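You operate a simulated robot arm through the tools that you are given. There is no shell and no other tool. Be economical: measure what you need, move in short steps, check, and stop when the job is done.

You run a simulated robot arm. Do the job below in one go: nothing can be reset, and whatever is moved stays where it is left.

Task
Unlock with 26, set points 27 for whichever of bay or down platform shows clear, relock, then pull its signal.
Fine: go by the track dials; 21 is for the platform, 22 for the bay; other levers, collars and lever buttons stay.

Only the result counts: the job must be done as asked and must still hold three seconds after the hand-in. Knocking over, shifting, dropping, spilling or breaking anything else fails it.

Robot
A 7-joint arm with a two-finger parallel gripper on a trunk, on a base that drives. Base frame: it is fixed to the floor where the robot stands at the start and does not move with it; the origin is under the middle of the robot, x ahead of it, y to its left, z up. Lengths are in mm, angles in rad, forces in N, time in s.
With the tool pointing down near the work surface it reaches from about 320 to 740 mm from the robot's upright axis, wherever it stands. Its first joint turns from -2.007 to 2.007 rad. Places, roughly: black lever 27 [400, -300, 500]; blue lever 26 [400, -200, 500]; red lever 21 [500, 600, 600]; red lever 22 [600, 400, 600]. Payload 3.91 kg.
The tool frame sits at the grasp point between the pads (the TCP): z along the fingers, y along the line on which they close. The tips reach 30 mm beyond it. Largest opening 110 mm; finger width 20, thickness 10; the body of the gripper, 48 by 112 mm, starts 55 mm behind the TCP.
Orientation is that of the tool frame in the base frame, as [roll, pitch, yaw] about the fixed x, y, z axes, in that order (R = Rz(yaw) Ry(pitch) Rx(roll)). With the fingers straight down and closing along the base's y, the tool's x points along the base's -x, its y along +y and its z along -z.

Tools
- The arm moves only by the tool send_rows. Its argument "steps" is a list of rows, each a list of 7 numbers: the shift along the tool's x, y, z in cm, then the turn, a rotation vector about the tool's x, y, z in rad, then the opening, from 0 (shut) to 1 (fully open). In form: [[tx, ty, tz, ax, ay, az, grip], ...]. A call has 1 to 10 rows; each row is the pose to reach, as a shift and turn from the pose commanded when the call began, along the tool's axes at that moment. Rows are played at 5 a second. More than 50 mm and 0.15 rad between two rows, or a gripper value outside its range, and nothing of the call is played. Where a pose cannot be reached the arm comes as near as it can. A force on the tool above 90 N (or 10 N above the force at the start of the call, whichever is more), or a blocked arm, ends the call early, and 0.2 s more pass. The fingers move at their own pace (about 108 mm/s each) and stop on an object; they squeeze with about 39 N. The grip force told is the motor's: it shows also when the fingers shut on nothing. Time passes only in rows, and 0.2 s behind the last, so rows that repeat a pose let the fingers close. It gives the time, the measured TCP pose, the force on the tool (base axes), the opening and the grip force at its end, in the units of the frame above (readings bear some noise), with the torque about the TCP (base axes, N m) and any sound that the robot's microphone picked up.
- Cameras (640 x 400 px; columns grow to the right, rows downward): "scene" is now at [5.8, 120.4, 1728]; the picture's right is [-0.46, -0.89, 0.00], its down [-0.71, 0.37, -0.60] and it looks along [0.53, -0.28, -0.80] (base axes); focal length 214 px, centre (320, 200). "wrist" rides on the gripper at [72, 17, -103] in the tool frame; the picture's right is [-0.23, 0.97, 0.00], its down [-0.76, -0.18, -0.62] and it looks along [-0.61, -0.14, 0.78] (tool axes); focal length 222 px, centre (320, 200). There is no depth. A picture from a camera that has moved, and an enlarged one, comes with that camera's place and axes in the base frame and with its lens.
- capture(camera): a new picture of that camera. It takes no simulated time.
- move_column(by): slides the trunk up (or, below 0, down) by that many mm; the arm and the scene camera ride with it, the base frame stays. It gives what a move gives, with no picture.
- drive_base(legs): drives the robot by 1 to 6 legs, each [ahead, turn to the left] in mm and rad, along the robot's own axes; the way and the turn of a leg run together, so that a leg with both is an arc; at most 1500 mm and 3.142 rad a leg. The arm and the cameras ride along, it lands a little off, and it stops where it bumps. It gives what a move gives.
- turn_head(pan, tilt): turns the head with the scene camera to pan (to the left, within 2.705 rad either way) and tilt (down, from -0.506 to 1.204), counted from straight ahead of the robot. It gives what a move gives.
- close_up(camera, box): a new picture of the part [left, top, right, bottom] of that camera's present view, enlarged. It takes no simulated time.
- sign_off(): hands the job in; it is judged then, once.

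Go step by step. Nothing tells you exact positions but the pictures and the camera data: compare them with the known pose of the tool, close in by small moves and look again before you grip or let go. The budget is 120 turns and 98 pictures, counting those below and the enlarged ones. Unless the task says otherwise, let go and move clear before handing in, and close with one line.

The tools are called as a command line: name --pt "numbers of a row" for each row, then --argument value for the rest, lists and objects as JSON in quotes. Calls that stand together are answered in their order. send_rows: Moves the arm, as the interface text tells. Its arguments: {"type":"object","properties":{"steps":{"type":"array","items":{"type":"array","items":{"type":"number"}}}},"required":["steps"]} The other tools are called the same way: move_column (by) slides the trunk up or down; drive_base (legs) drives the base; turn_head (pan, tilt) turns the head that bears the scene camera; capture (camera) takes a picture; close_up (camera, box) takes an enlarged picture of a part of a camera's view; sign_off () hands the job in.

At the start:

```text
t: 0.0
tcp_pos: [453.3, 127.1, 1433.9]
tool_rot: [-3.14, 0.0, 3.14]
force: [-0.2, -0.1, 0.0]
moment: [-0.01, 0.0, 0.0]
width: 110.1
grip_force: 0.0
trunk travel left (down, up): [-850.0, 140.0]
robot x, y, heading: [-1.2, 1.6, -0.006]
head pan, tilt: [-0.478, 0.927]
```

scene: 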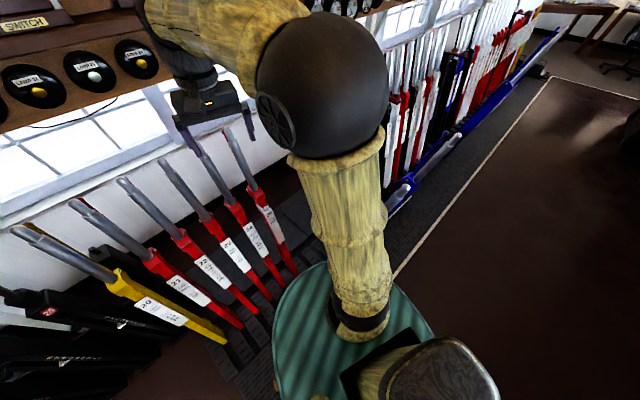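
wrist: 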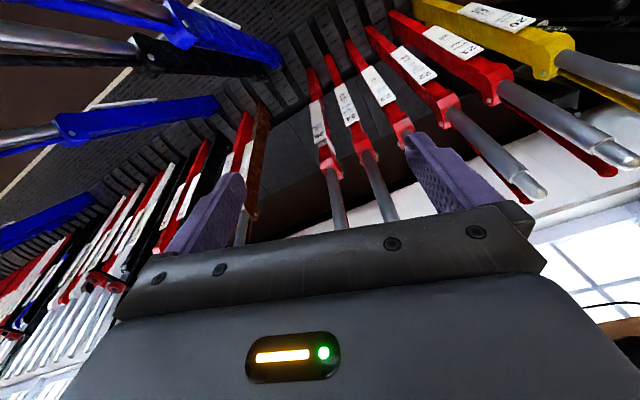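

I see a signal-box lever frame with the red levers ahead left and blue/black levers to the right, partly hidden by the arm. I'll look around with the head first to find the dials and the levers.

turn_head --pan 0.5 --tilt 0.3

capture --camera "scene"

turn_head --pan -0.7 --tilt 0.5

capture --camera "scene"

```text
t: 1.2
tcp_pos: [454.4, 127.1, 1434.2]
tool_rot: [3.141, 0.0, 3.141]
force: [0.6, 0.4, 0.5]
moment: [0.03, -0.01, -0.03]
width: 110.3
grip_force: 0.0
trunk travel left (down, up): [-850.0, 140.0]
robot x, y, heading: [2.5, 0.8, -0.003]
head pan, tilt: [0.499, 0.3]
```

```text
95 pictures are left
camera scene: at [22.1, 199.1, 1782.2], right [0.48, -0.88, 0.0], down [-0.26, -0.14, -0.96], along [0.84, 0.46, -0.3], focal length 214 px, centre (320, 200)
```

scene: 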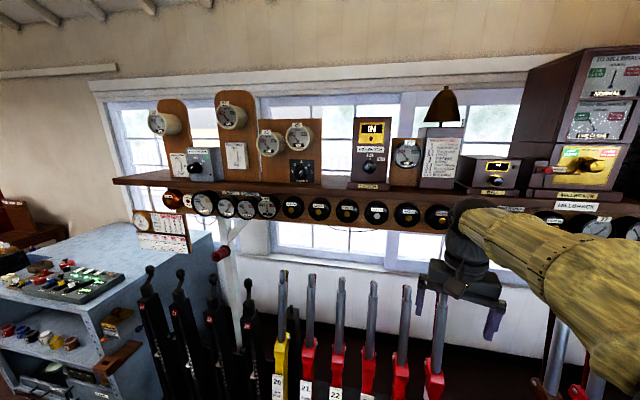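

```text
t: 2.6
tcp_pos: [453.4, 126.8, 1433.8]
tool_rot: [-3.141, 0.001, -3.141]
force: [-0.5, 0.1, -0.2]
moment: [-0.02, 0.0, -0.01]
width: 109.9
grip_force: 0.0
trunk travel left (down, up): [-850.0, 140.0]
robot x, y, heading: [1.9, -0.1, -0.0]
head pan, tilt: [-0.7, 0.499]
```

```text
94 pictures are left
camera scene: at [9.7, 96.0, 1763.8], right [-0.64, -0.77, 0.0], down [-0.37, 0.31, -0.88], along [0.67, -0.57, -0.48], focal length 214 px, centre (320, 200)
```

scene: 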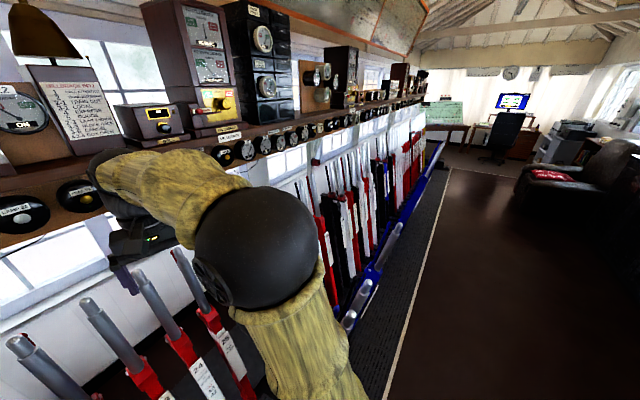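

The dials sit on and under the shelf. I'll zoom in on them.

turn_head --pan 0.6 --tilt 0.25

close_up --camera "scene" --box '[180, 60, 340, 160]'

close_up --camera "scene" --box '[340, 90, 500, 190]'

close_up --camera "scene" --box '[180, 150, 340, 250]'

close_up --camera "scene" --box '[340, 170, 500, 270]'

```text
t: 4.1
tcp_pos: [452.8, 125.3, 1433.8]
tool_rot: [-3.141, 0.0, -3.14]
force: [-0.1, -0.6, -0.5]
moment: [-0.03, 0.01, -0.02]
width: 110.0
grip_force: 0.0
trunk travel left (down, up): [-850.0, 140.0]
robot x, y, heading: [-0.6, 0.2, -0.0]
head pan, tilt: [0.6, 0.25]
```

```text
4.00 times, centred on (260, 110) of scene
camera zoom: at [17.2, 207.2, 1786.9], right [0.56, -0.83, 0.0], down [-0.2, -0.14, -0.97], along [0.8, 0.55, -0.25], focal length 858 px, centre (560, 560)
```

zoom: 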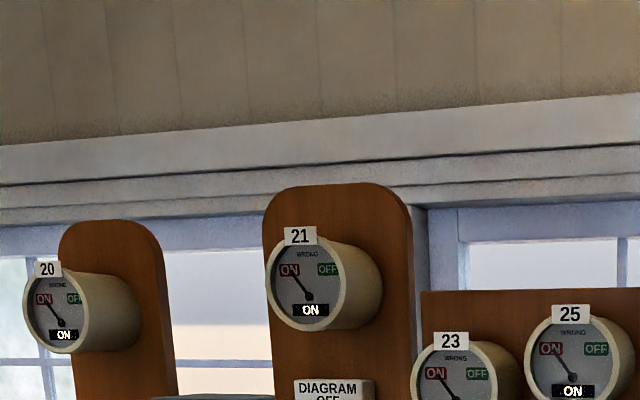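

```text
4.00 times, centred on (420, 140) of scene
camera zoom: at [17.2, 207.2, 1786.9], right [0.56, -0.83, 0.0], down [-0.2, -0.14, -0.97], along [0.8, 0.55, -0.25], focal length 858 px, centre (-80, 440)
```

zoom: 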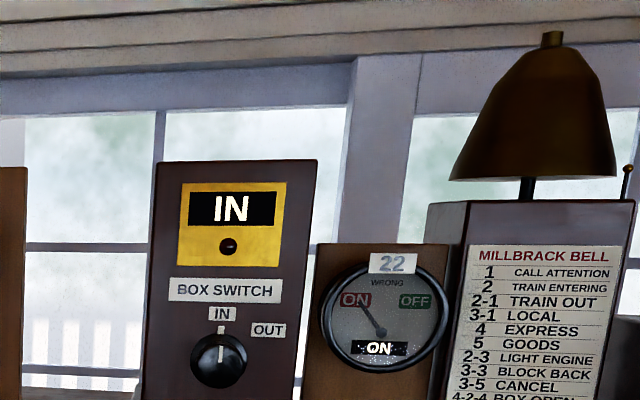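

```text
4.00 times, centred on (260, 200) of scene
camera zoom: at [17.2, 207.2, 1786.9], right [0.56, -0.83, 0.0], down [-0.2, -0.14, -0.97], along [0.8, 0.55, -0.25], focal length 858 px, centre (560, 200)
```

zoom: 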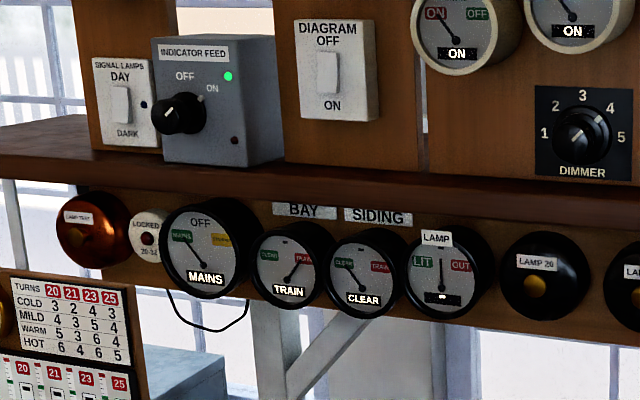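

```text
4.00 times, centred on (420, 220) of scene
camera zoom: at [17.2, 207.2, 1786.9], right [0.56, -0.83, 0.0], down [-0.2, -0.14, -0.97], along [0.8, 0.55, -0.25], focal length 858 px, centre (-80, 120)
```

zoom: 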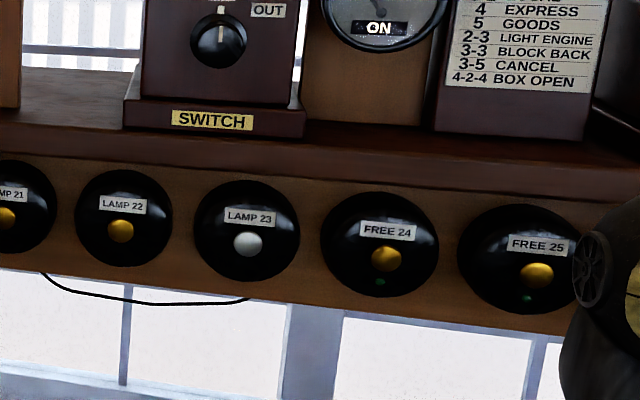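

The bay dial shows TRAIN. I'll look for the down platform dial further right, and at the 26/27 levers.

turn_head --pan -0.55 --tilt 0.25

close_up --camera "scene" --box '[100, 150, 260, 250]'

close_up --camera "scene" --box '[240, 110, 400, 210]'

turn_head --pan -0.9 --tilt 0.9

capture --camera "scene"

```text
t: 5.5
tcp_pos: [453.6, 127.8, 1434.0]
tool_rot: [3.14, -0.001, 3.141]
force: [-0.2, -0.6, 0.5]
moment: [-0.01, 0.0, 0.0]
width: 110.0
grip_force: 0.1
trunk travel left (down, up): [-850.0, 140.0]
robot x, y, heading: [1.8, 3.2, 0.002]
head pan, tilt: [-0.55, 0.25]
```

```text
4.00 times, centred on (180, 200) of scene
camera zoom: at [19.7, 105.8, 1786.9], right [-0.52, -0.85, 0.0], down [-0.21, 0.13, -0.97], along [0.83, -0.51, -0.25], focal length 858 px, centre (880, 200)
```

zoom: 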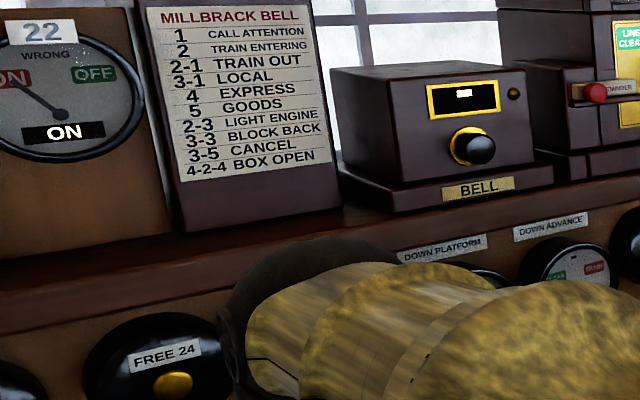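

```text
4.00 times, centred on (320, 160) of scene
camera zoom: at [19.7, 105.8, 1786.9], right [-0.52, -0.85, 0.0], down [-0.21, 0.13, -0.97], along [0.83, -0.51, -0.25], focal length 858 px, centre (320, 360)
```

zoom: 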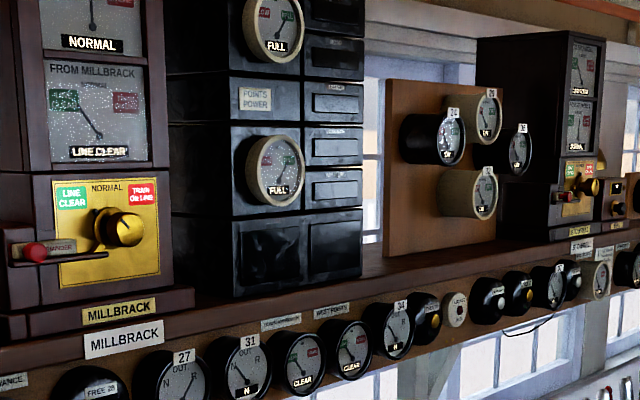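

```text
t: 6.5
tcp_pos: [452.6, 126.7, 1434.3]
tool_rot: [3.141, -0.001, 3.141]
force: [0.6, -0.7, -0.2]
moment: [0.01, -0.05, 0.04]
width: 110.0
grip_force: 0.1
trunk travel left (down, up): [-850.0, 140.0]
robot x, y, heading: [0.2, -3.7, -0.001]
head pan, tilt: [-0.901, 0.901]
```

```text
87 pictures are left
camera scene: at [-13.0, 95.3, 1730.0], right [-0.78, -0.62, 0.0], down [-0.49, 0.61, -0.62], along [0.39, -0.49, -0.78], focal length 214 px, centre (320, 200)
```

scene: 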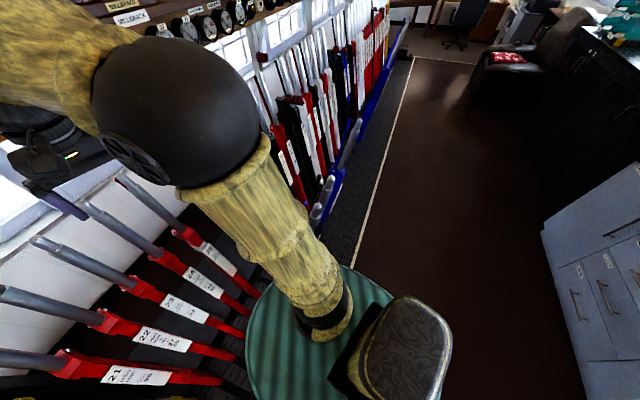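

The bay is occupied, and the arm hides the down platform dial. I'll turn the base right so that the arm swings out of the view.

drive_base --legs '[[0, -1.1]]'

turn_head --pan 0.55 --tilt 0.3

capture --camera "scene"

turn_head --pan 0.6 --tilt 0.95

capture --camera "scene"

```text
t: 11.0
tcp_pos: [311.2, -355.2, 1433.2]
tool_rot: [-3.141, -0.002, 2.019]
force: [-0.6, 0.8, 0.4]
moment: [-0.04, 0.0, 0.01]
width: 110.1
grip_force: 0.0
trunk travel left (down, up): [-850.0, 140.0]
robot x, y, heading: [-1.9, 4.8, -1.123]
head pan, tilt: [-0.901, 0.901]
```

```text
t: 12.6
tcp_pos: [309.6, -354.7, 1433.3]
tool_rot: [-3.141, 0.0, 2.017]
force: [-0.3, 0.3, -0.1]
moment: [-0.01, 0.01, 0.01]
width: 110.0
grip_force: 0.2
trunk travel left (down, up): [-850.0, 140.0]
robot x, y, heading: [-0.0, -1.3, -1.126]
head pan, tilt: [0.55, 0.3]
```

```text
86 pictures are left
camera scene: at [190.5, 70.6, 1782.2], right [-0.54, -0.84, 0.0], down [-0.25, 0.16, -0.96], along [0.8, -0.52, -0.3], focal length 214 px, centre (320, 200)
```

scene: 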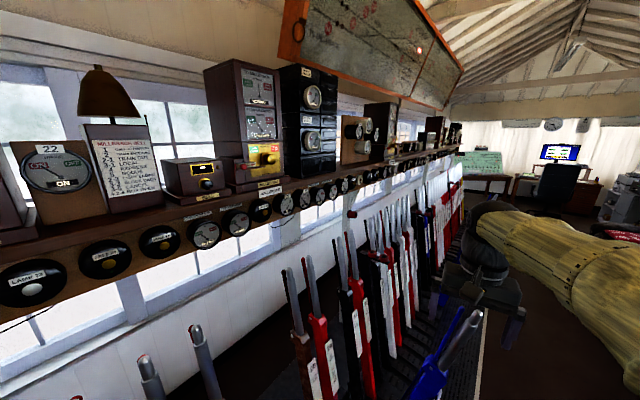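

```text
t: 13.6
tcp_pos: [310.1, -354.4, 1433.4]
tool_rot: [3.141, 0.002, 2.017]
force: [0.0, 0.2, -0.1]
moment: [-0.02, -0.02, 0.02]
width: 110.1
grip_force: 0.1
trunk travel left (down, up): [-850.0, 140.0]
robot x, y, heading: [-2.1, -5.6, -1.13]
head pan, tilt: [0.6, 0.949]
```

```text
85 pictures are left
camera scene: at [175.2, 85.0, 1726.4], right [-0.5, -0.87, 0.0], down [-0.7, 0.41, -0.58], along [0.5, -0.29, -0.81], focal length 214 px, centre (320, 200)
```

scene: 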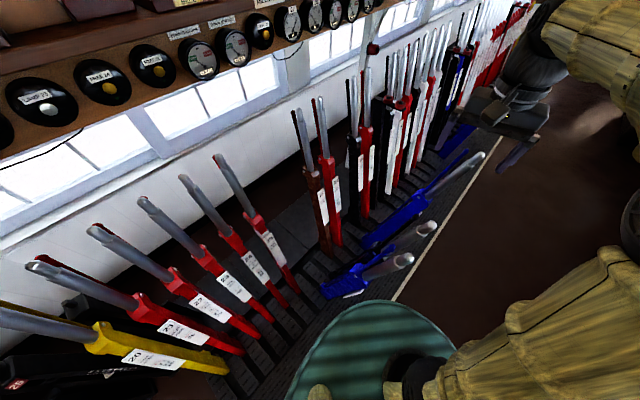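

I can see the pulled levers and the dials now. I'll zoom in on both.

close_up --camera "scene" --box '[310, 140, 502, 310]'

close_up --camera "scene" --box '[160, 0, 360, 90]'

close_up --camera "scene" --box '[80, 180, 300, 360]'

close_up --camera "scene" --box '[280, 40, 440, 240]'

```text
2.35 times, centred on (406, 225) of scene
camera zoom: at [175.2, 85.0, 1726.4], right [-0.5, -0.87, 0.0], down [-0.7, 0.41, -0.58], along [0.5, -0.29, -0.81], focal length 505 px, centre (118, 141)
```

zoom: 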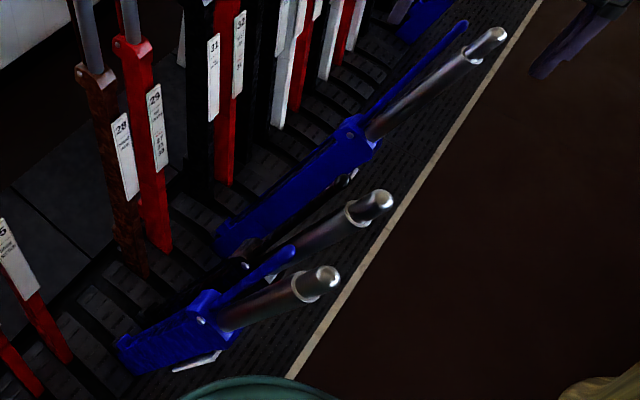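

```text
3.20 times, centred on (260, 45) of scene
camera zoom: at [175.2, 85.0, 1726.4], right [-0.5, -0.87, 0.0], down [-0.7, 0.41, -0.58], along [0.5, -0.29, -0.81], focal length 686 px, centre (512, 696)
```

zoom: 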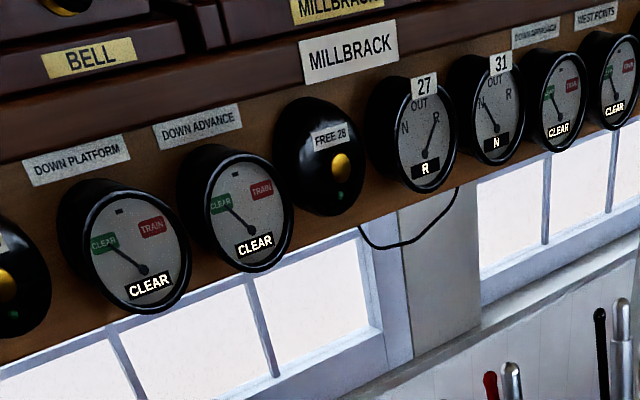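

```text
2.22 times, centred on (190, 270) of scene
camera zoom: at [175.2, 85.0, 1726.4], right [-0.5, -0.87, 0.0], down [-0.7, 0.41, -0.58], along [0.5, -0.29, -0.81], focal length 477 px, centre (609, 44)
```

zoom: 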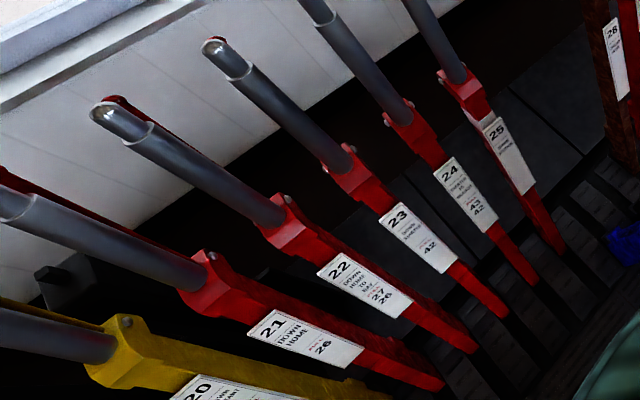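

```text
2.00 times, centred on (360, 140) of scene
camera zoom: at [175.2, 85.0, 1726.4], right [-0.5, -0.87, 0.0], down [-0.7, 0.41, -0.58], along [0.5, -0.29, -0.81], focal length 429 px, centre (240, 320)
```

zoom: 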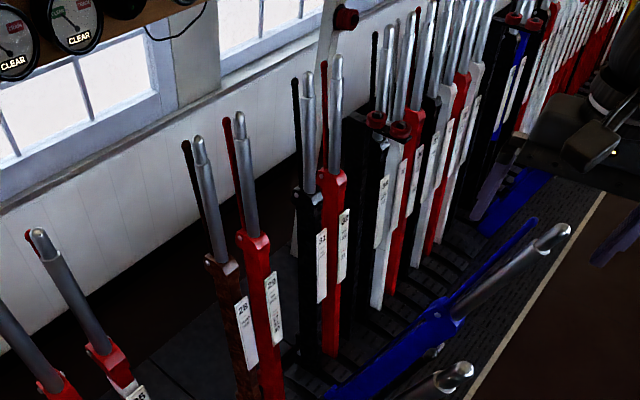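

The down platform dial shows CLEAR, and 27 is reversed, which is the bay setting. So the order is 26 back, 27 back (normal), 26 pulled, then 21 pulled. I'll raise the trunk for a second view to triangulate the handle tips.

move_column --by 140

close_up --camera "scene" --box '[300, 130, 492, 300]'

close_up --camera "scene" --box '[20, 130, 300, 305]'

```text
t: 15.2
tcp_pos: [310.1, -354.6, 1574.3]
tool_rot: [3.141, -0.002, 2.016]
force: [1.1, 0.7, 0.8]
moment: [0.01, 0.0, 0.0]
width: 110.2
grip_force: 0.0
trunk travel left (down, up): [-990.0, 0.0]
robot x, y, heading: [2.7, 2.5, -1.124]
head pan, tilt: [0.6, 0.949]
```

```text
2.35 times, centred on (396, 215) of scene
camera zoom: at [175.2, 84.9, 1866.3], right [-0.5, -0.87, 0.0], down [-0.7, 0.41, -0.58], along [0.5, -0.29, -0.81], focal length 505 px, centre (141, 165)
```

zoom: 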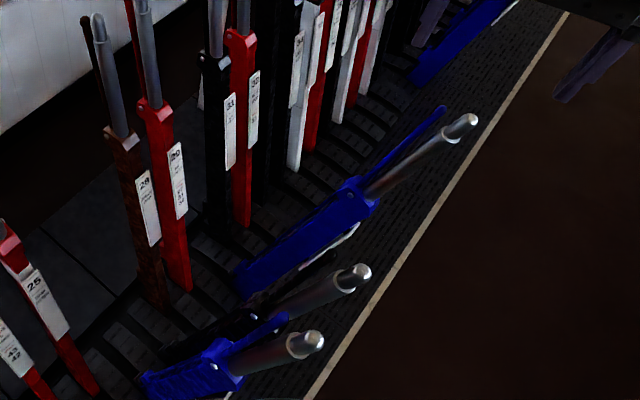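

```text
2.29 times, centred on (160, 218) of scene
camera zoom: at [175.2, 84.9, 1866.3], right [-0.5, -0.87, 0.0], down [-0.7, 0.41, -0.58], along [0.5, -0.29, -0.81], focal length 490 px, centre (686, 160)
```

zoom: 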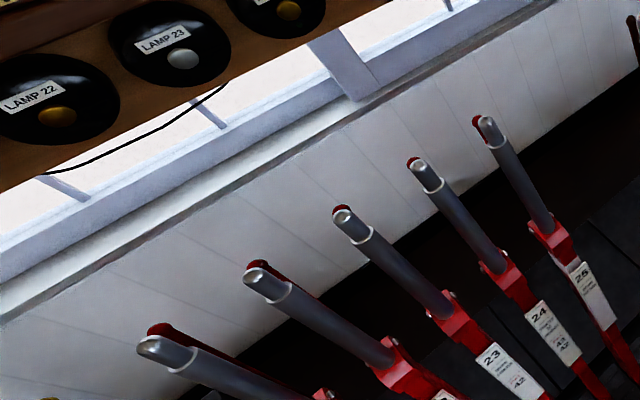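

Rough fits put the upright tips at z≈1240 and the pulled tips at z≈1190, with the frame turned about 0.29 rad. The wrist camera should give me a better look at the pulled levers.

capture --camera "wrist"

capture --camera "scene"

```text
78 pictures are left
camera wrist: at [294.4, -280.8, 1677.3], right [0.98, 0.22, 0.0], down [0.17, -0.76, 0.62], along [0.13, -0.61, -0.78], focal length 222 px, centre (320, 200)
```

wrist: 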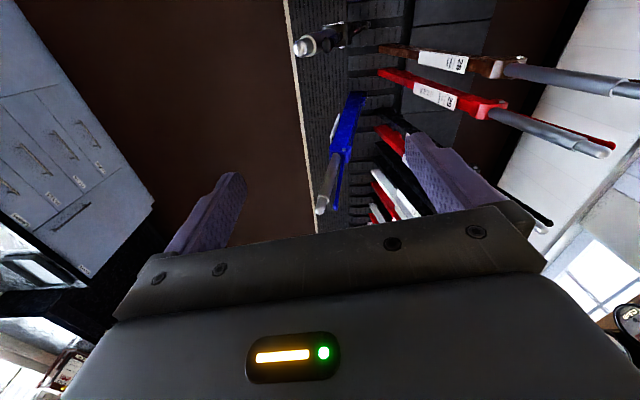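

```text
77 pictures are left
camera scene: at [175.2, 84.9, 1866.3], right [-0.5, -0.87, 0.0], down [-0.7, 0.41, -0.58], along [0.5, -0.29, -0.81], focal length 214 px, centre (320, 200)
```

scene: 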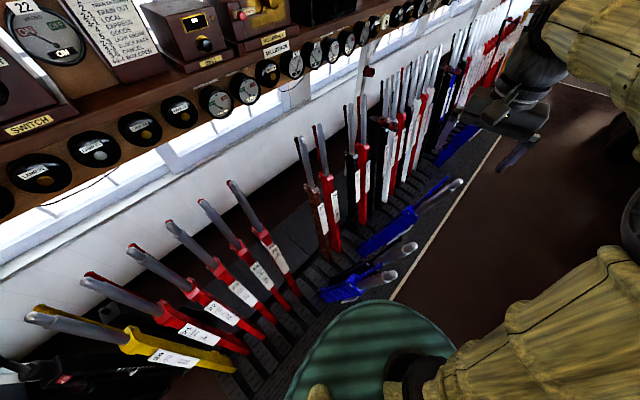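

27's tip comes out at about (266,-321,1219) from two views, and 26's at about (230,-204,1220). Levers swing about ±15° around a pivot near floor level. I'll move the robot slightly forward and left so both ends of 26's stroke are in reach.

drive_base --legs '[[0, 1.79], [139, 0], [0, -1.26]]'

turn_head --pan 0.0 --tilt 0.95

capture --camera "scene"

capture --camera "wrist"

```text
t: 26.3
tcp_pos: [572.3, 127.8, 1573.4]
tool_rot: [-3.141, 0.0, 2.948]
force: [0.6, -1.1, 0.1]
moment: [-0.01, -0.02, -0.01]
width: 110.2
grip_force: 0.1
trunk travel left (down, up): [-990.0, 0.0]
robot x, y, heading: [106.4, 91.1, -0.184]
head pan, tilt: [0.6, 0.949]
stopped in leg 3: the robot was blocked; the commanded pose is now the measured one
```

```text
t: 27.3
tcp_pos: [573.7, 127.9, 1572.9]
tool_rot: [-3.141, 0.001, 2.948]
force: [0.0, 0.2, 0.3]
moment: [-0.02, -0.01, -0.02]
width: 109.9
grip_force: 0.0
trunk travel left (down, up): [-990.0, 0.0]
robot x, y, heading: [101.1, 91.4, -0.185]
head pan, tilt: [0.0, 0.949]
```

```text
76 pictures are left
camera scene: at [143.7, 240.8, 1866.3], right [-0.18, -0.98, 0.0], down [-0.8, 0.15, -0.58], along [0.57, -0.11, -0.81], focal length 214 px, centre (320, 200)
```

scene: 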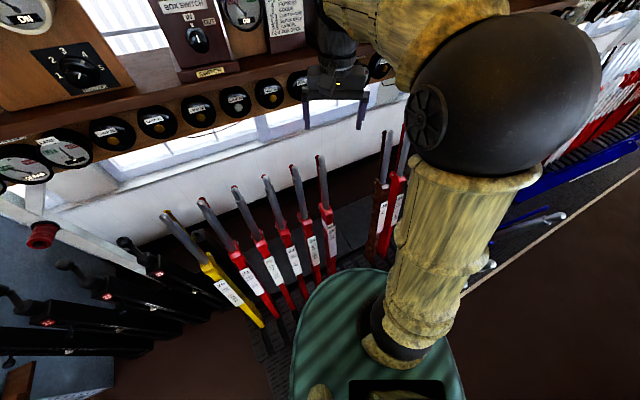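

```text
75 pictures are left
camera wrist: at [504.9, 159.3, 1677.3], right [0.41, 0.91, 0.0], down [0.71, -0.32, 0.62], along [0.57, -0.26, -0.78], focal length 222 px, centre (320, 200)
```

wrist: 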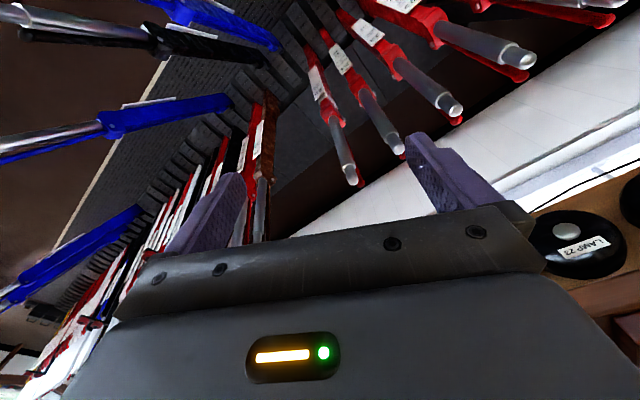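

The last turn was blocked at heading -0.18. Before going on I'll look down around the robot to see what it touched.

turn_head --pan -1.0 --tilt 1.2

capture --camera "scene"

turn_head --pan 0.8 --tilt 1.2

capture --camera "scene"

turn_head --pan -2.2 --tilt 1.0

capture --camera "scene"

```text
t: 28.5
tcp_pos: [573.8, 127.7, 1574.3]
tool_rot: [3.141, 0.0, 2.949]
force: [0.5, -0.2, -0.2]
moment: [0.07, -0.04, 0.02]
width: 109.9
grip_force: 0.0
trunk travel left (down, up): [-990.0, 0.0]
robot x, y, heading: [101.7, 91.6, -0.183]
head pan, tilt: [-1.0, 1.201]
```

```text
74 pictures are left
camera scene: at [93.5, 202.2, 1850.1], right [-0.93, -0.38, 0.0], down [-0.35, 0.86, -0.36], along [0.14, -0.34, -0.93], focal length 214 px, centre (320, 200)
```

scene: 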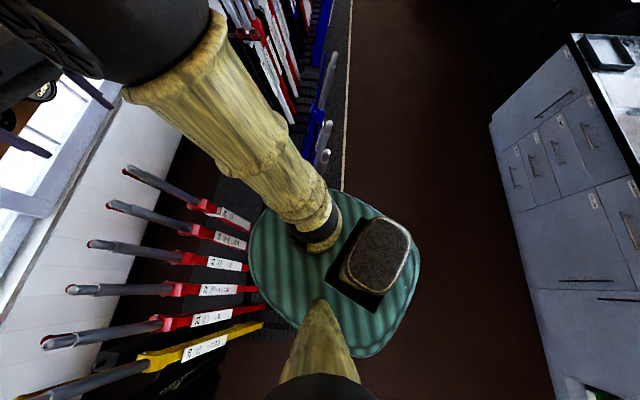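

```text
t: 30.3
tcp_pos: [573.6, 127.8, 1574.7]
tool_rot: [-3.141, 0.001, 2.947]
force: [-0.9, 0.3, -0.1]
moment: [0.0, 0.02, -0.03]
width: 110.2
grip_force: 0.0
trunk travel left (down, up): [-990.0, 0.0]
robot x, y, heading: [102.2, 91.6, -0.187]
head pan, tilt: [0.799, 1.201]
```

```text
73 pictures are left
camera scene: at [118.1, 286.2, 1850.1], right [0.58, -0.82, 0.0], down [-0.76, -0.54, -0.36], along [0.3, 0.21, -0.93], focal length 214 px, centre (320, 200)
```

scene: 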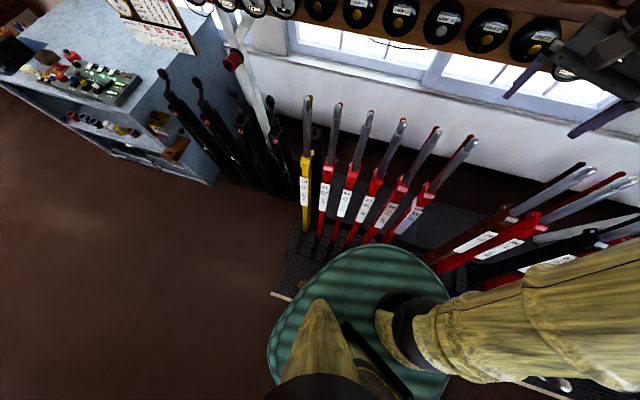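

```text
t: 32.9
tcp_pos: [572.4, 128.0, 1574.0]
tool_rot: [3.141, -0.001, 2.948]
force: [-0.2, 0.6, 0.3]
moment: [0.02, -0.02, 0.0]
width: 109.9
grip_force: 0.0
trunk travel left (down, up): [-990.0, 0.0]
robot x, y, heading: [103.6, 90.6, -0.186]
head pan, tilt: [-2.201, 1.0]
```

```text
72 pictures are left
camera scene: at [21.7, 206.2, 1862.7], right [-0.69, 0.73, 0.0], down [0.61, 0.58, -0.54], along [-0.39, -0.37, -0.84], focal length 214 px, centre (320, 200)
```

scene: 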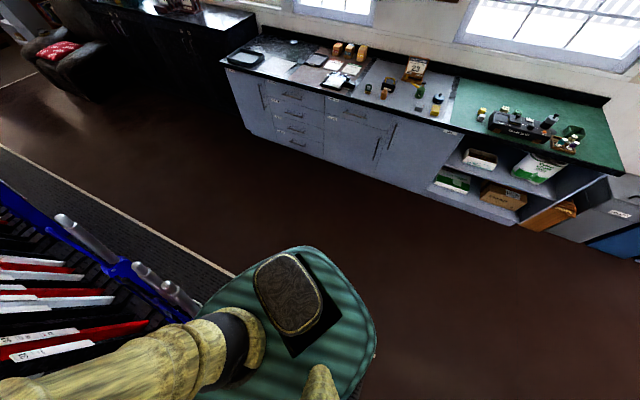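

The teal plate's corner is close to 26's handle, so that is probably what blocked the turn. I'll zoom in to check whether 26 moved.

close_up --camera "scene" --box '[80, 220, 240, 320]'

```text
4.00 times, centred on (160, 270) of scene
camera zoom: at [21.7, 206.2, 1862.7], right [-0.69, 0.73, 0.0], down [0.61, 0.58, -0.54], along [-0.39, -0.37, -0.84], focal length 858 px, centre (960, -80)
```

zoom: 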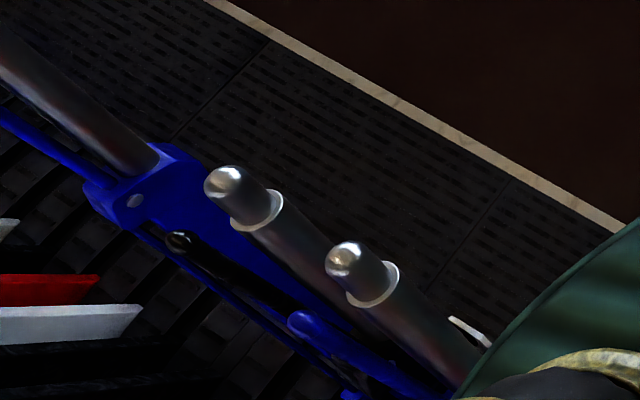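

26 hasn't moved: its tip is exactly where I predicted. The blocker is probably the base, which is hidden under the plate. I'll back off a bit and turn the wrist so its camera looks back at the base.

drive_base --legs '[[-120, 0]]'

send_rows --pt "0 0 0 0 0 0.14 1" --pt "0 0 0 0 0 0.28 1" --pt "0 0 0 0 0 0.42 1" --pt "0 0 0 0 0 0.56 1" --pt "0 0 0 0 0 0.7 1" --pt "0 0 0 0 0 0.84 1" --pt "0 0 0 0 0 0.98 1" --pt "0 0 0 0 0 1.12 1" --pt "0 0 0 0 0 1.26 1" --pt "0 0 0 0 0 1.4 1"

send_rows --pt "0 0 0 0 0 0.14 1" --pt "0 0 0 0 0 0.28 1" --pt "0 0 0 0 0 0.42 1" --pt "0 0 0 0 0 0.56 1" --pt "0 0 0 0 0 0.7 1" --pt "0 0 0 0 0 0.84 1" --pt "0 0 0 0 0 0.98 1" --pt "0 0 0 0 0 1.12 1"

capture --camera "wrist"

```text
t: 34.3
tcp_pos: [454.4, 147.7, 1574.1]
tool_rot: [-3.141, 0.0, 2.942]
force: [0.3, 0.2, -0.3]
moment: [0.01, -0.02, 0.0]
width: 110.0
grip_force: 0.0
trunk travel left (down, up): [-990.0, 0.0]
robot x, y, heading: [-15.3, 112.6, -0.19]
head pan, tilt: [-2.201, 1.0]
```

```text
t: 36.5
tcp_pos: [453.8, 148.2, 1572.6]
tool_rot: [3.14, -0.001, 1.543]
force: [0.0, 1.0, -0.5]
moment: [0.04, -0.03, 0.0]
width: 109.7
grip_force: 0.0
trunk travel left (down, up): [-990.0, 0.0]
robot x, y, heading: [-13.3, 112.2, -0.19]
head pan, tilt: [-2.201, 1.0]
```

```text
t: 38.3
tcp_pos: [454.8, 146.6, 1573.9]
tool_rot: [-3.141, -0.001, 0.421]
force: [-0.4, -0.7, 0.2]
moment: [0.0, -0.05, 0.0]
width: 109.9
grip_force: 0.0
trunk travel left (down, up): [-990.0, 0.0]
robot x, y, heading: [-19.9, 119.6, -0.19]
head pan, tilt: [-2.201, 1.0]
```

```text
70 pictures are left
camera wrist: at [528.0, 162.5, 1676.9], right [0.19, -0.98, 0.0], down [-0.77, -0.15, 0.62], along [-0.61, -0.12, -0.78], focal length 222 px, centre (320, 200)
```

wrist: 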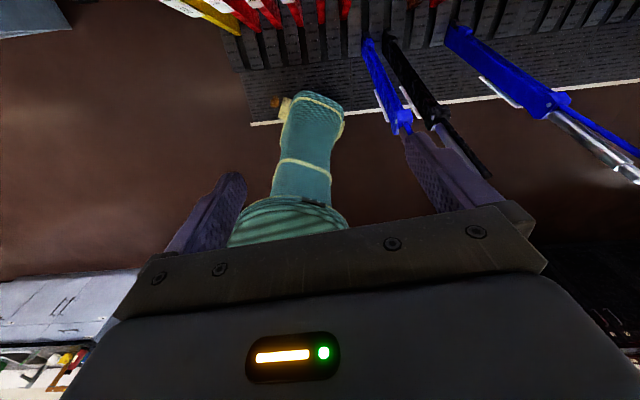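

From here the column and its foot are visible. I'll enlarge the foot to see its real size.

close_up --camera "wrist" --box '[210, 50, 450, 200]'

```text
2.67 times, centred on (330, 125) of wrist
camera zoom: at [528.0, 162.5, 1676.9], right [0.19, -0.98, 0.0], down [-0.77, -0.15, 0.62], along [-0.61, -0.12, -0.78], focal length 592 px, centre (293, 400)
```

zoom: 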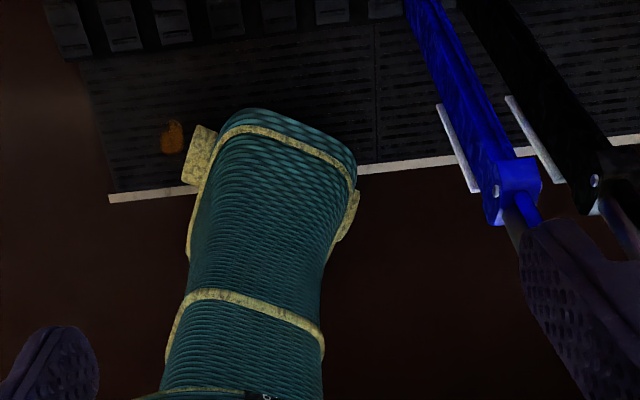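

The base is a tall body about ±220 mm wide, and its corner hit the lever quadrant ribs, which start near s≈345 along the frame normal. So I'll stand square to the frame and combine arm reach with base driving. I'm moving to just left of and behind lever 26, facing the frame.

drive_base --legs '[[0, 1.24], [-257, 0], [0, -0.76]]'

send_rows --pt "0 0 0 0 0 -0.14 1" --pt "0 0 0 0 0 -0.28 1" --pt "0 0 0 0 0 -0.42 1" --pt "0 0 0 0 0 -0.56 1" --pt "0 0 0 0 0 -0.7 1" --pt "0 0 0 0 0 -0.84 1" --pt "0 0 0 0 0 -0.967 1"

move_column --by -150

turn_head --pan -0.6 --tilt 1.0

capture --camera "scene"

capture --camera "wrist"

```text
t: 47.7
tcp_pos: [254.0, 124.9, 1574.3]
tool_rot: [-3.141, 0.002, 0.899]
force: [-0.1, -0.7, 0.1]
moment: [0.02, 0.02, 0.0]
width: 109.9
grip_force: 0.0
trunk travel left (down, up): [-990.0, 0.0]
robot x, y, heading: [-148.9, -119.0, 0.287]
head pan, tilt: [-2.201, 1.0]
```

```text
t: 49.3
tcp_pos: [253.1, 124.4, 1573.6]
tool_rot: [3.141, 0.0, 1.87]
force: [0.1, -0.2, 0.3]
moment: [-0.02, 0.0, 0.01]
width: 110.0
grip_force: 0.1
trunk travel left (down, up): [-990.0, 0.0]
robot x, y, heading: [-147.7, -119.8, 0.289]
head pan, tilt: [-2.201, 1.0]
```

```text
t: 51.1
tcp_pos: [253.6, 126.1, 1424.4]
tool_rot: [3.141, 0.0, 1.866]
force: [0.3, 0.5, 0.0]
moment: [0.01, 0.01, 0.01]
width: 109.8
grip_force: 0.1
trunk travel left (down, up): [-840.0, 150.0]
robot x, y, heading: [-148.9, -115.8, 0.291]
head pan, tilt: [-2.201, 1.0]
```

```text
t: 52.8
tcp_pos: [252.5, 126.7, 1423.5]
tool_rot: [3.14, 0.0, 1.864]
force: [-0.2, -1.4, 0.4]
moment: [0.01, 0.0, 0.01]
width: 110.1
grip_force: 0.1
trunk travel left (down, up): [-840.0, 150.0]
robot x, y, heading: [-148.8, -119.1, 0.284]
head pan, tilt: [-0.6, 1.0]
```

```text
68 pictures are left
camera scene: at [-183.0, -10.2, 1712.7], right [-0.31, -0.95, 0.0], down [-0.8, 0.26, -0.54], along [0.51, -0.17, -0.84], focal length 214 px, centre (320, 200)
```

scene: 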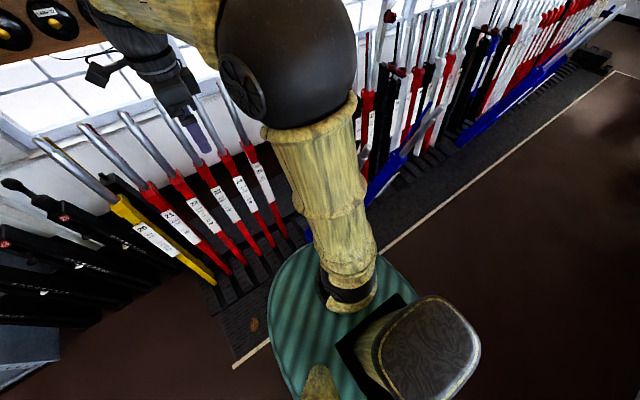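

```text
67 pictures are left
camera wrist: at [248.4, 201.3, 1527.0], right [1.0, 0.07, 0.0], down [0.05, -0.78, 0.62], along [0.04, -0.62, -0.78], focal length 222 px, centre (320, 200)
```

wrist: 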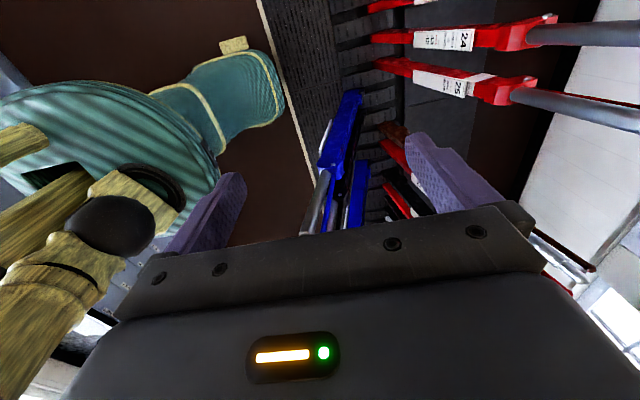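

The tool's y axis is now along the frame normal and its x points left along the row. Next I move above 26's handle, tilting the tool towards the lever axis, and then look.

send_rows --pt "-3.7 -1.7 1.0 0 0 0 1" --pt "-7.4 -3.5 2.0 -0.05 0 0 1" --pt "-11.1 -5.2 3.0 -0.09 0 0 1" --pt "-14.8 -7 4.0 -0.12 0 0 1" --pt "-18.5 -8.7 5.0 -0.15 0 0 1" --pt "-22.2 -10.5 6.0 -0.18 0 0 1" --pt "-25.9 -12.3 7.0 -0.22 0 0 1" --pt "-29.6 -14 8.0 -0.255 0 0 1"

capture --camera "wrist"

turn_head --pan -1.0 --tilt 0.9

capture --camera "scene"

```text
t: 54.5
tcp_pos: [205.9, -196.3, 1343.6]
tool_rot: [2.887, 0.001, 1.867]
force: [0.2, 0.1, -0.2]
moment: [-0.01, 0.02, 0.0]
width: 110.0
grip_force: 0.1
trunk travel left (down, up): [-840.0, 150.0]
robot x, y, heading: [-145.9, -119.0, 0.286]
head pan, tilt: [-0.6, 1.0]
```

```text
66 pictures are left
camera wrist: at [176.2, -129.1, 1448.2], right [0.97, 0.06, 0.25], down [-0.09, -0.82, 0.56], along [0.24, -0.56, -0.79], focal length 222 px, centre (320, 200)
```

wrist: 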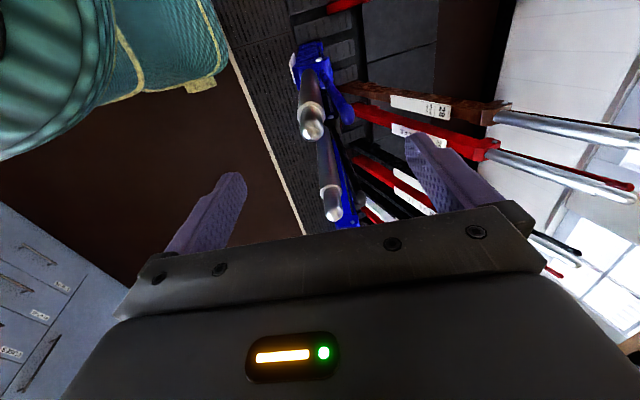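

```text
t: 55.4
tcp_pos: [207.0, -196.0, 1343.4]
tool_rot: [2.886, 0.0, 1.868]
force: [0.7, 0.3, 0.4]
moment: [0.02, -0.03, 0.01]
width: 110.1
grip_force: 0.1
trunk travel left (down, up): [-840.0, 150.0]
robot x, y, heading: [-147.2, -121.1, 0.284]
head pan, tilt: [-1.0, 0.901]
```

```text
65 pictures are left
camera scene: at [-192.1, -38.1, 1719.9], right [-0.65, -0.76, 0.0], down [-0.59, 0.51, -0.62], along [0.47, -0.41, -0.78], focal length 214 px, centre (320, 200)
```

scene: 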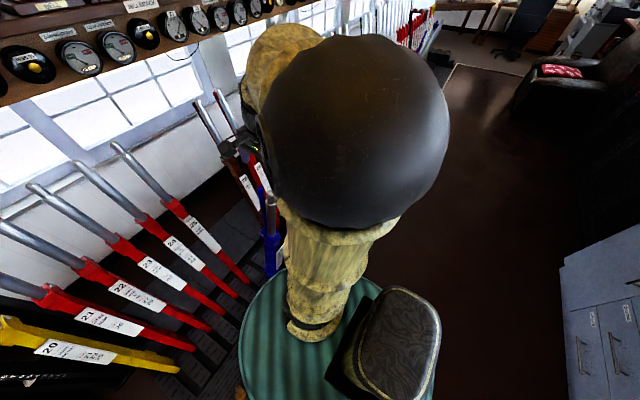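

26's tip lines up with my estimate: offset about x -15, y -11, z +125 mm in the tool frame. I'll zoom in on the handle and catch.

close_up --camera "wrist" --box '[260, 30, 400, 230]'

```text
2.00 times, centred on (330, 130) of wrist
camera zoom: at [176.6, -127.8, 1448.4], right [0.97, 0.06, 0.25], down [-0.09, -0.82, 0.56], along [0.23, -0.56, -0.79], focal length 444 px, centre (300, 340)
```

zoom: 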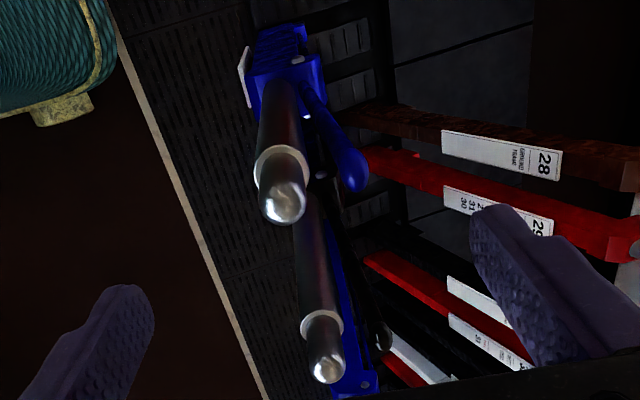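

The catch sits about 40 mm on the frame side of the handle and ends about 45 mm below the tip. I'll reduce the tilt slightly, centre on the lever, descend partway and look again.

send_rows --pt "-0.7 -0.1 2.5 0.02 0 0 1" --pt "-1.47 -0.2 5 0.045 0 0 1" --pt "-1.47 -0.24 8.5 0.045 0 0 1"

close_up --camera "wrist" --box '[160, 20, 480, 220]'

```text
t: 56.2
tcp_pos: [228.0, -204.9, 1262.0]
tool_rot: [2.931, 0.0, 1.867]
force: [1.0, -0.2, -1.0]
moment: [-0.03, 0.01, -0.02]
width: 110.1
grip_force: 0.2
trunk travel left (down, up): [-840.0, 150.0]
robot x, y, heading: [-149.8, -122.6, 0.288]
head pan, tilt: [-1.0, 0.901]
```

```text
2.00 times, centred on (320, 120) of wrist
camera zoom: at [203.9, -136.5, 1365.5], right [0.98, 0.06, 0.2], down [-0.07, -0.82, 0.57], along [0.2, -0.57, -0.79], focal length 444 px, centre (320, 360)
```

zoom: 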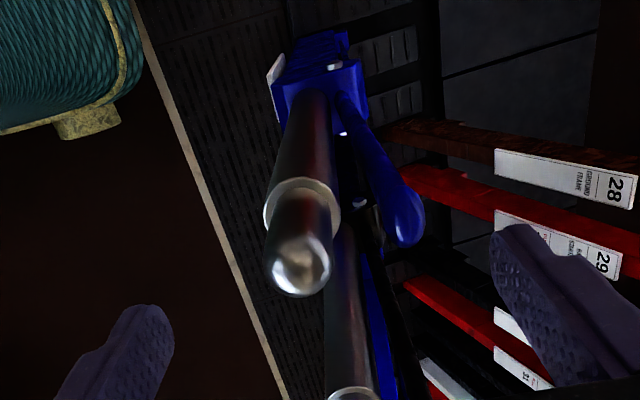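

Aligned: the handle sits at y≈-8 and the catch at y≈+36, with 110 mm open around both. I'll descend about 88 mm and look before closing.

send_rows --pt "0 0 3 0.02 0 0 1" --pt "0 0 6 0.02 0 0 1" --pt "0 0 8.7 0.02 0 0 1"

close_up --camera "wrist" --box '[160, 60, 480, 260]'

```text
t: 57.0
tcp_pos: [245.7, -201.0, 1174.5]
tool_rot: [2.953, 0.001, 1.868]
force: [-0.3, -0.3, 0.7]
moment: [-0.02, -0.01, 0.04]
width: 109.8
grip_force: 0.0
trunk travel left (down, up): [-840.0, 150.0]
robot x, y, heading: [-146.7, -123.4, 0.287]
head pan, tilt: [-1.0, 0.901]
```

```text
2.00 times, centred on (320, 160) of wrist
camera zoom: at [221.9, -131.8, 1279.3], right [0.98, 0.06, 0.18], down [-0.06, -0.81, 0.58], along [0.18, -0.58, -0.79], focal length 444 px, centre (320, 280)
```

zoom: 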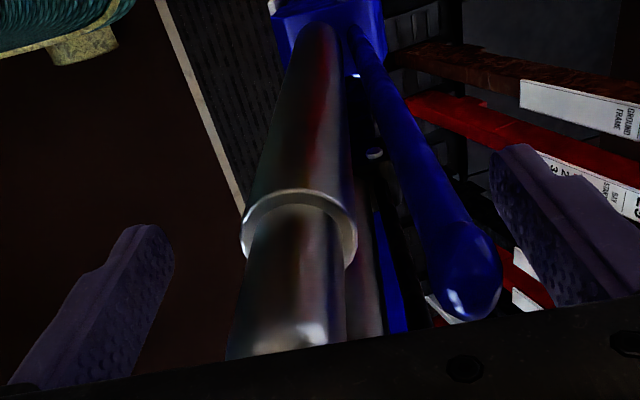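

Both parts are between the fingers. I'm closing on handle and catch now.

send_rows --pt "0 0 0 0 0 0 0.4" --pt "0 0 0 0 0 0 0" --pt "0 0 0 0 0 0 0" --pt "0 0 0 0 0 0 0"

close_up --camera "wrist" --box '[160, 60, 480, 260]'

```text
t: 58.0
tcp_pos: [246.3, -199.5, 1176.6]
tool_rot: [2.951, 0.003, 1.868]
force: [12.6, 3.4, 5.3]
moment: [0.02, -0.63, 0.3]
width: 50.5
grip_force: 44.4
trunk travel left (down, up): [-840.0, 150.0]
robot x, y, heading: [-149.4, -118.8, 0.285]
head pan, tilt: [-1.0, 0.901]
```

```text
2.00 times, centred on (320, 160) of wrist
camera zoom: at [222.4, -130.9, 1280.1], right [0.98, 0.06, 0.18], down [-0.06, -0.81, 0.58], along [0.19, -0.58, -0.79], focal length 444 px, centre (320, 280)
```

zoom: 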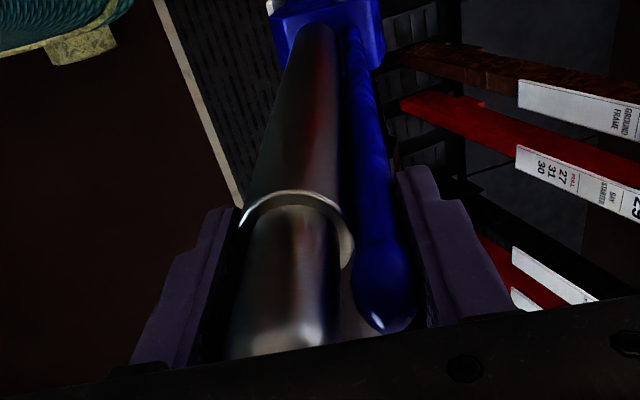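

The grip shut to 50 mm with the catch squeezed. I'll start with a short trial push along the arc.

send_rows --pt "0 0.8 0 0.005 0 0 0" --pt "0 1.6 0.0 0.01 0 0 0" --pt "0 3.2 0.03 0.02 0 0 0" --pt "0 4.8 0.07 0.03 0 0 0"

```text
t: 59.0
tcp_pos: [288.2, -187.0, 1184.6]
tool_rot: [2.981, 0.0, 1.867]
force: [-10.7, -2.8, -1.4]
moment: [0.47, 0.89, 0.14]
width: 50.4
grip_force: 45.1
trunk travel left (down, up): [-840.0, 150.0]
robot x, y, heading: [-149.7, -120.3, 0.281]
head pan, tilt: [-1.0, 0.901]
```

The lever moves freely with about 11 N of drag. I'll continue along the arc.

send_rows --pt "0 4.78 0.07 0.03 0 0 0" --pt "0 9.56 0.29 0.06 0 0 0" --pt "0 14.33 0.65 0.09 0 0 0" --pt "0 19.1 1.15 0.12 0 0 0" --pt "0 23.8 1.79 0.15 0 0 0"

close_up --camera "wrist" --box '[160, 60, 480, 260]'

```text
t: 60.2
tcp_pos: [517.3, -116.6, 1208.8]
tool_rot: [3.123, 0.002, 1.872]
force: [2.3, 14.5, 25.5]
moment: [0.11, 1.12, 0.28]
width: 50.4
grip_force: 44.6
trunk travel left (down, up): [-840.0, 150.0]
robot x, y, heading: [-153.0, -118.8, 0.286]
head pan, tilt: [-1.0, 0.901]
```

```text
2.00 times, centred on (320, 160) of wrist
camera zoom: at [510.4, -41.5, 1311.8], right [1.0, 0.07, 0.02], down [0.04, -0.78, 0.62], along [0.06, -0.62, -0.78], focal length 444 px, centre (320, 280)
```

zoom: 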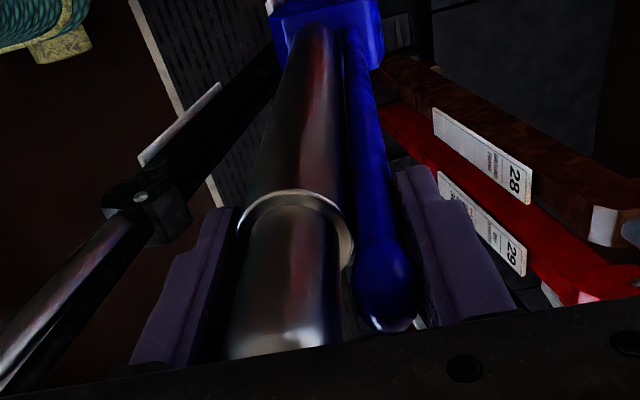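

26 is mid-stroke. I'll relax the small side loads, then drive forward in steps while holding it.

send_rows --pt "0.3 0.0 -0.3 0.02 0 0 0" --pt "0.4 0 -0.6 0.03 0 0 0"

drive_base --legs '[[90, 0]]'

```text
t: 60.8
tcp_pos: [518.2, -116.3, 1207.3]
tool_rot: [-3.116, 0.003, 1.865]
force: [5.5, 4.8, -4.1]
moment: [-0.27, -1.93, 0.18]
width: 51.4
grip_force: 45.0
trunk travel left (down, up): [-840.0, 150.0]
robot x, y, heading: [-149.8, -120.6, 0.287]
head pan, tilt: [-1.0, 0.901]
```

```text
t: 62.0
tcp_pos: [605.4, -89.1, 1210.2]
tool_rot: [-3.122, 0.001, 1.868]
force: [3.0, 2.7, -4.5]
moment: [-0.57, 0.9, -0.06]
width: 50.6
grip_force: 44.9
trunk travel left (down, up): [-840.0, 150.0]
robot x, y, heading: [-62.4, -96.3, 0.289]
head pan, tilt: [-1.0, 0.901]
```

Driving while gripping works well. I'll repeat it.

send_rows --pt "0 0.0 0.1 0.03 0 0 0" --pt "0 0 0.3 0.06 0 0 0"

drive_base --legs '[[90, 0]]'

send_rows --pt "0 0.0 0.2 0.02 0 0 0" --pt "0 0 0.5 0.04 0 0 0"

```text
t: 62.6
tcp_pos: [607.2, -88.1, 1210.5]
tool_rot: [-3.072, 0.004, 1.871]
force: [10.9, 1.4, 18.2]
moment: [0.79, -1.69, 0.21]
width: 51.0
grip_force: 44.9
trunk travel left (down, up): [-840.0, 150.0]
robot x, y, heading: [-58.2, -90.1, 0.286]
head pan, tilt: [-1.0, 0.901]
```

```text
t: 63.8
tcp_pos: [694.9, -60.6, 1205.0]
tool_rot: [-3.059, -0.002, 1.869]
force: [0.2, 5.8, -14.0]
moment: [-0.58, 0.87, 0.1]
width: 50.4
grip_force: 45.1
trunk travel left (down, up): [-840.0, 150.0]
robot x, y, heading: [28.6, -67.6, 0.288]
head pan, tilt: [-1.0, 0.901]
```

```text
t: 64.4
tcp_pos: [695.7, -60.8, 1204.5]
tool_rot: [-3.032, 0.001, 1.869]
force: [16.0, 2.0, 24.6]
moment: [1.17, -1.45, 0.22]
width: 50.8
grip_force: 45.0
trunk travel left (down, up): [-840.0, 150.0]
robot x, y, heading: [30.3, -67.4, 0.285]
head pan, tilt: [-1.0, 0.901]
```

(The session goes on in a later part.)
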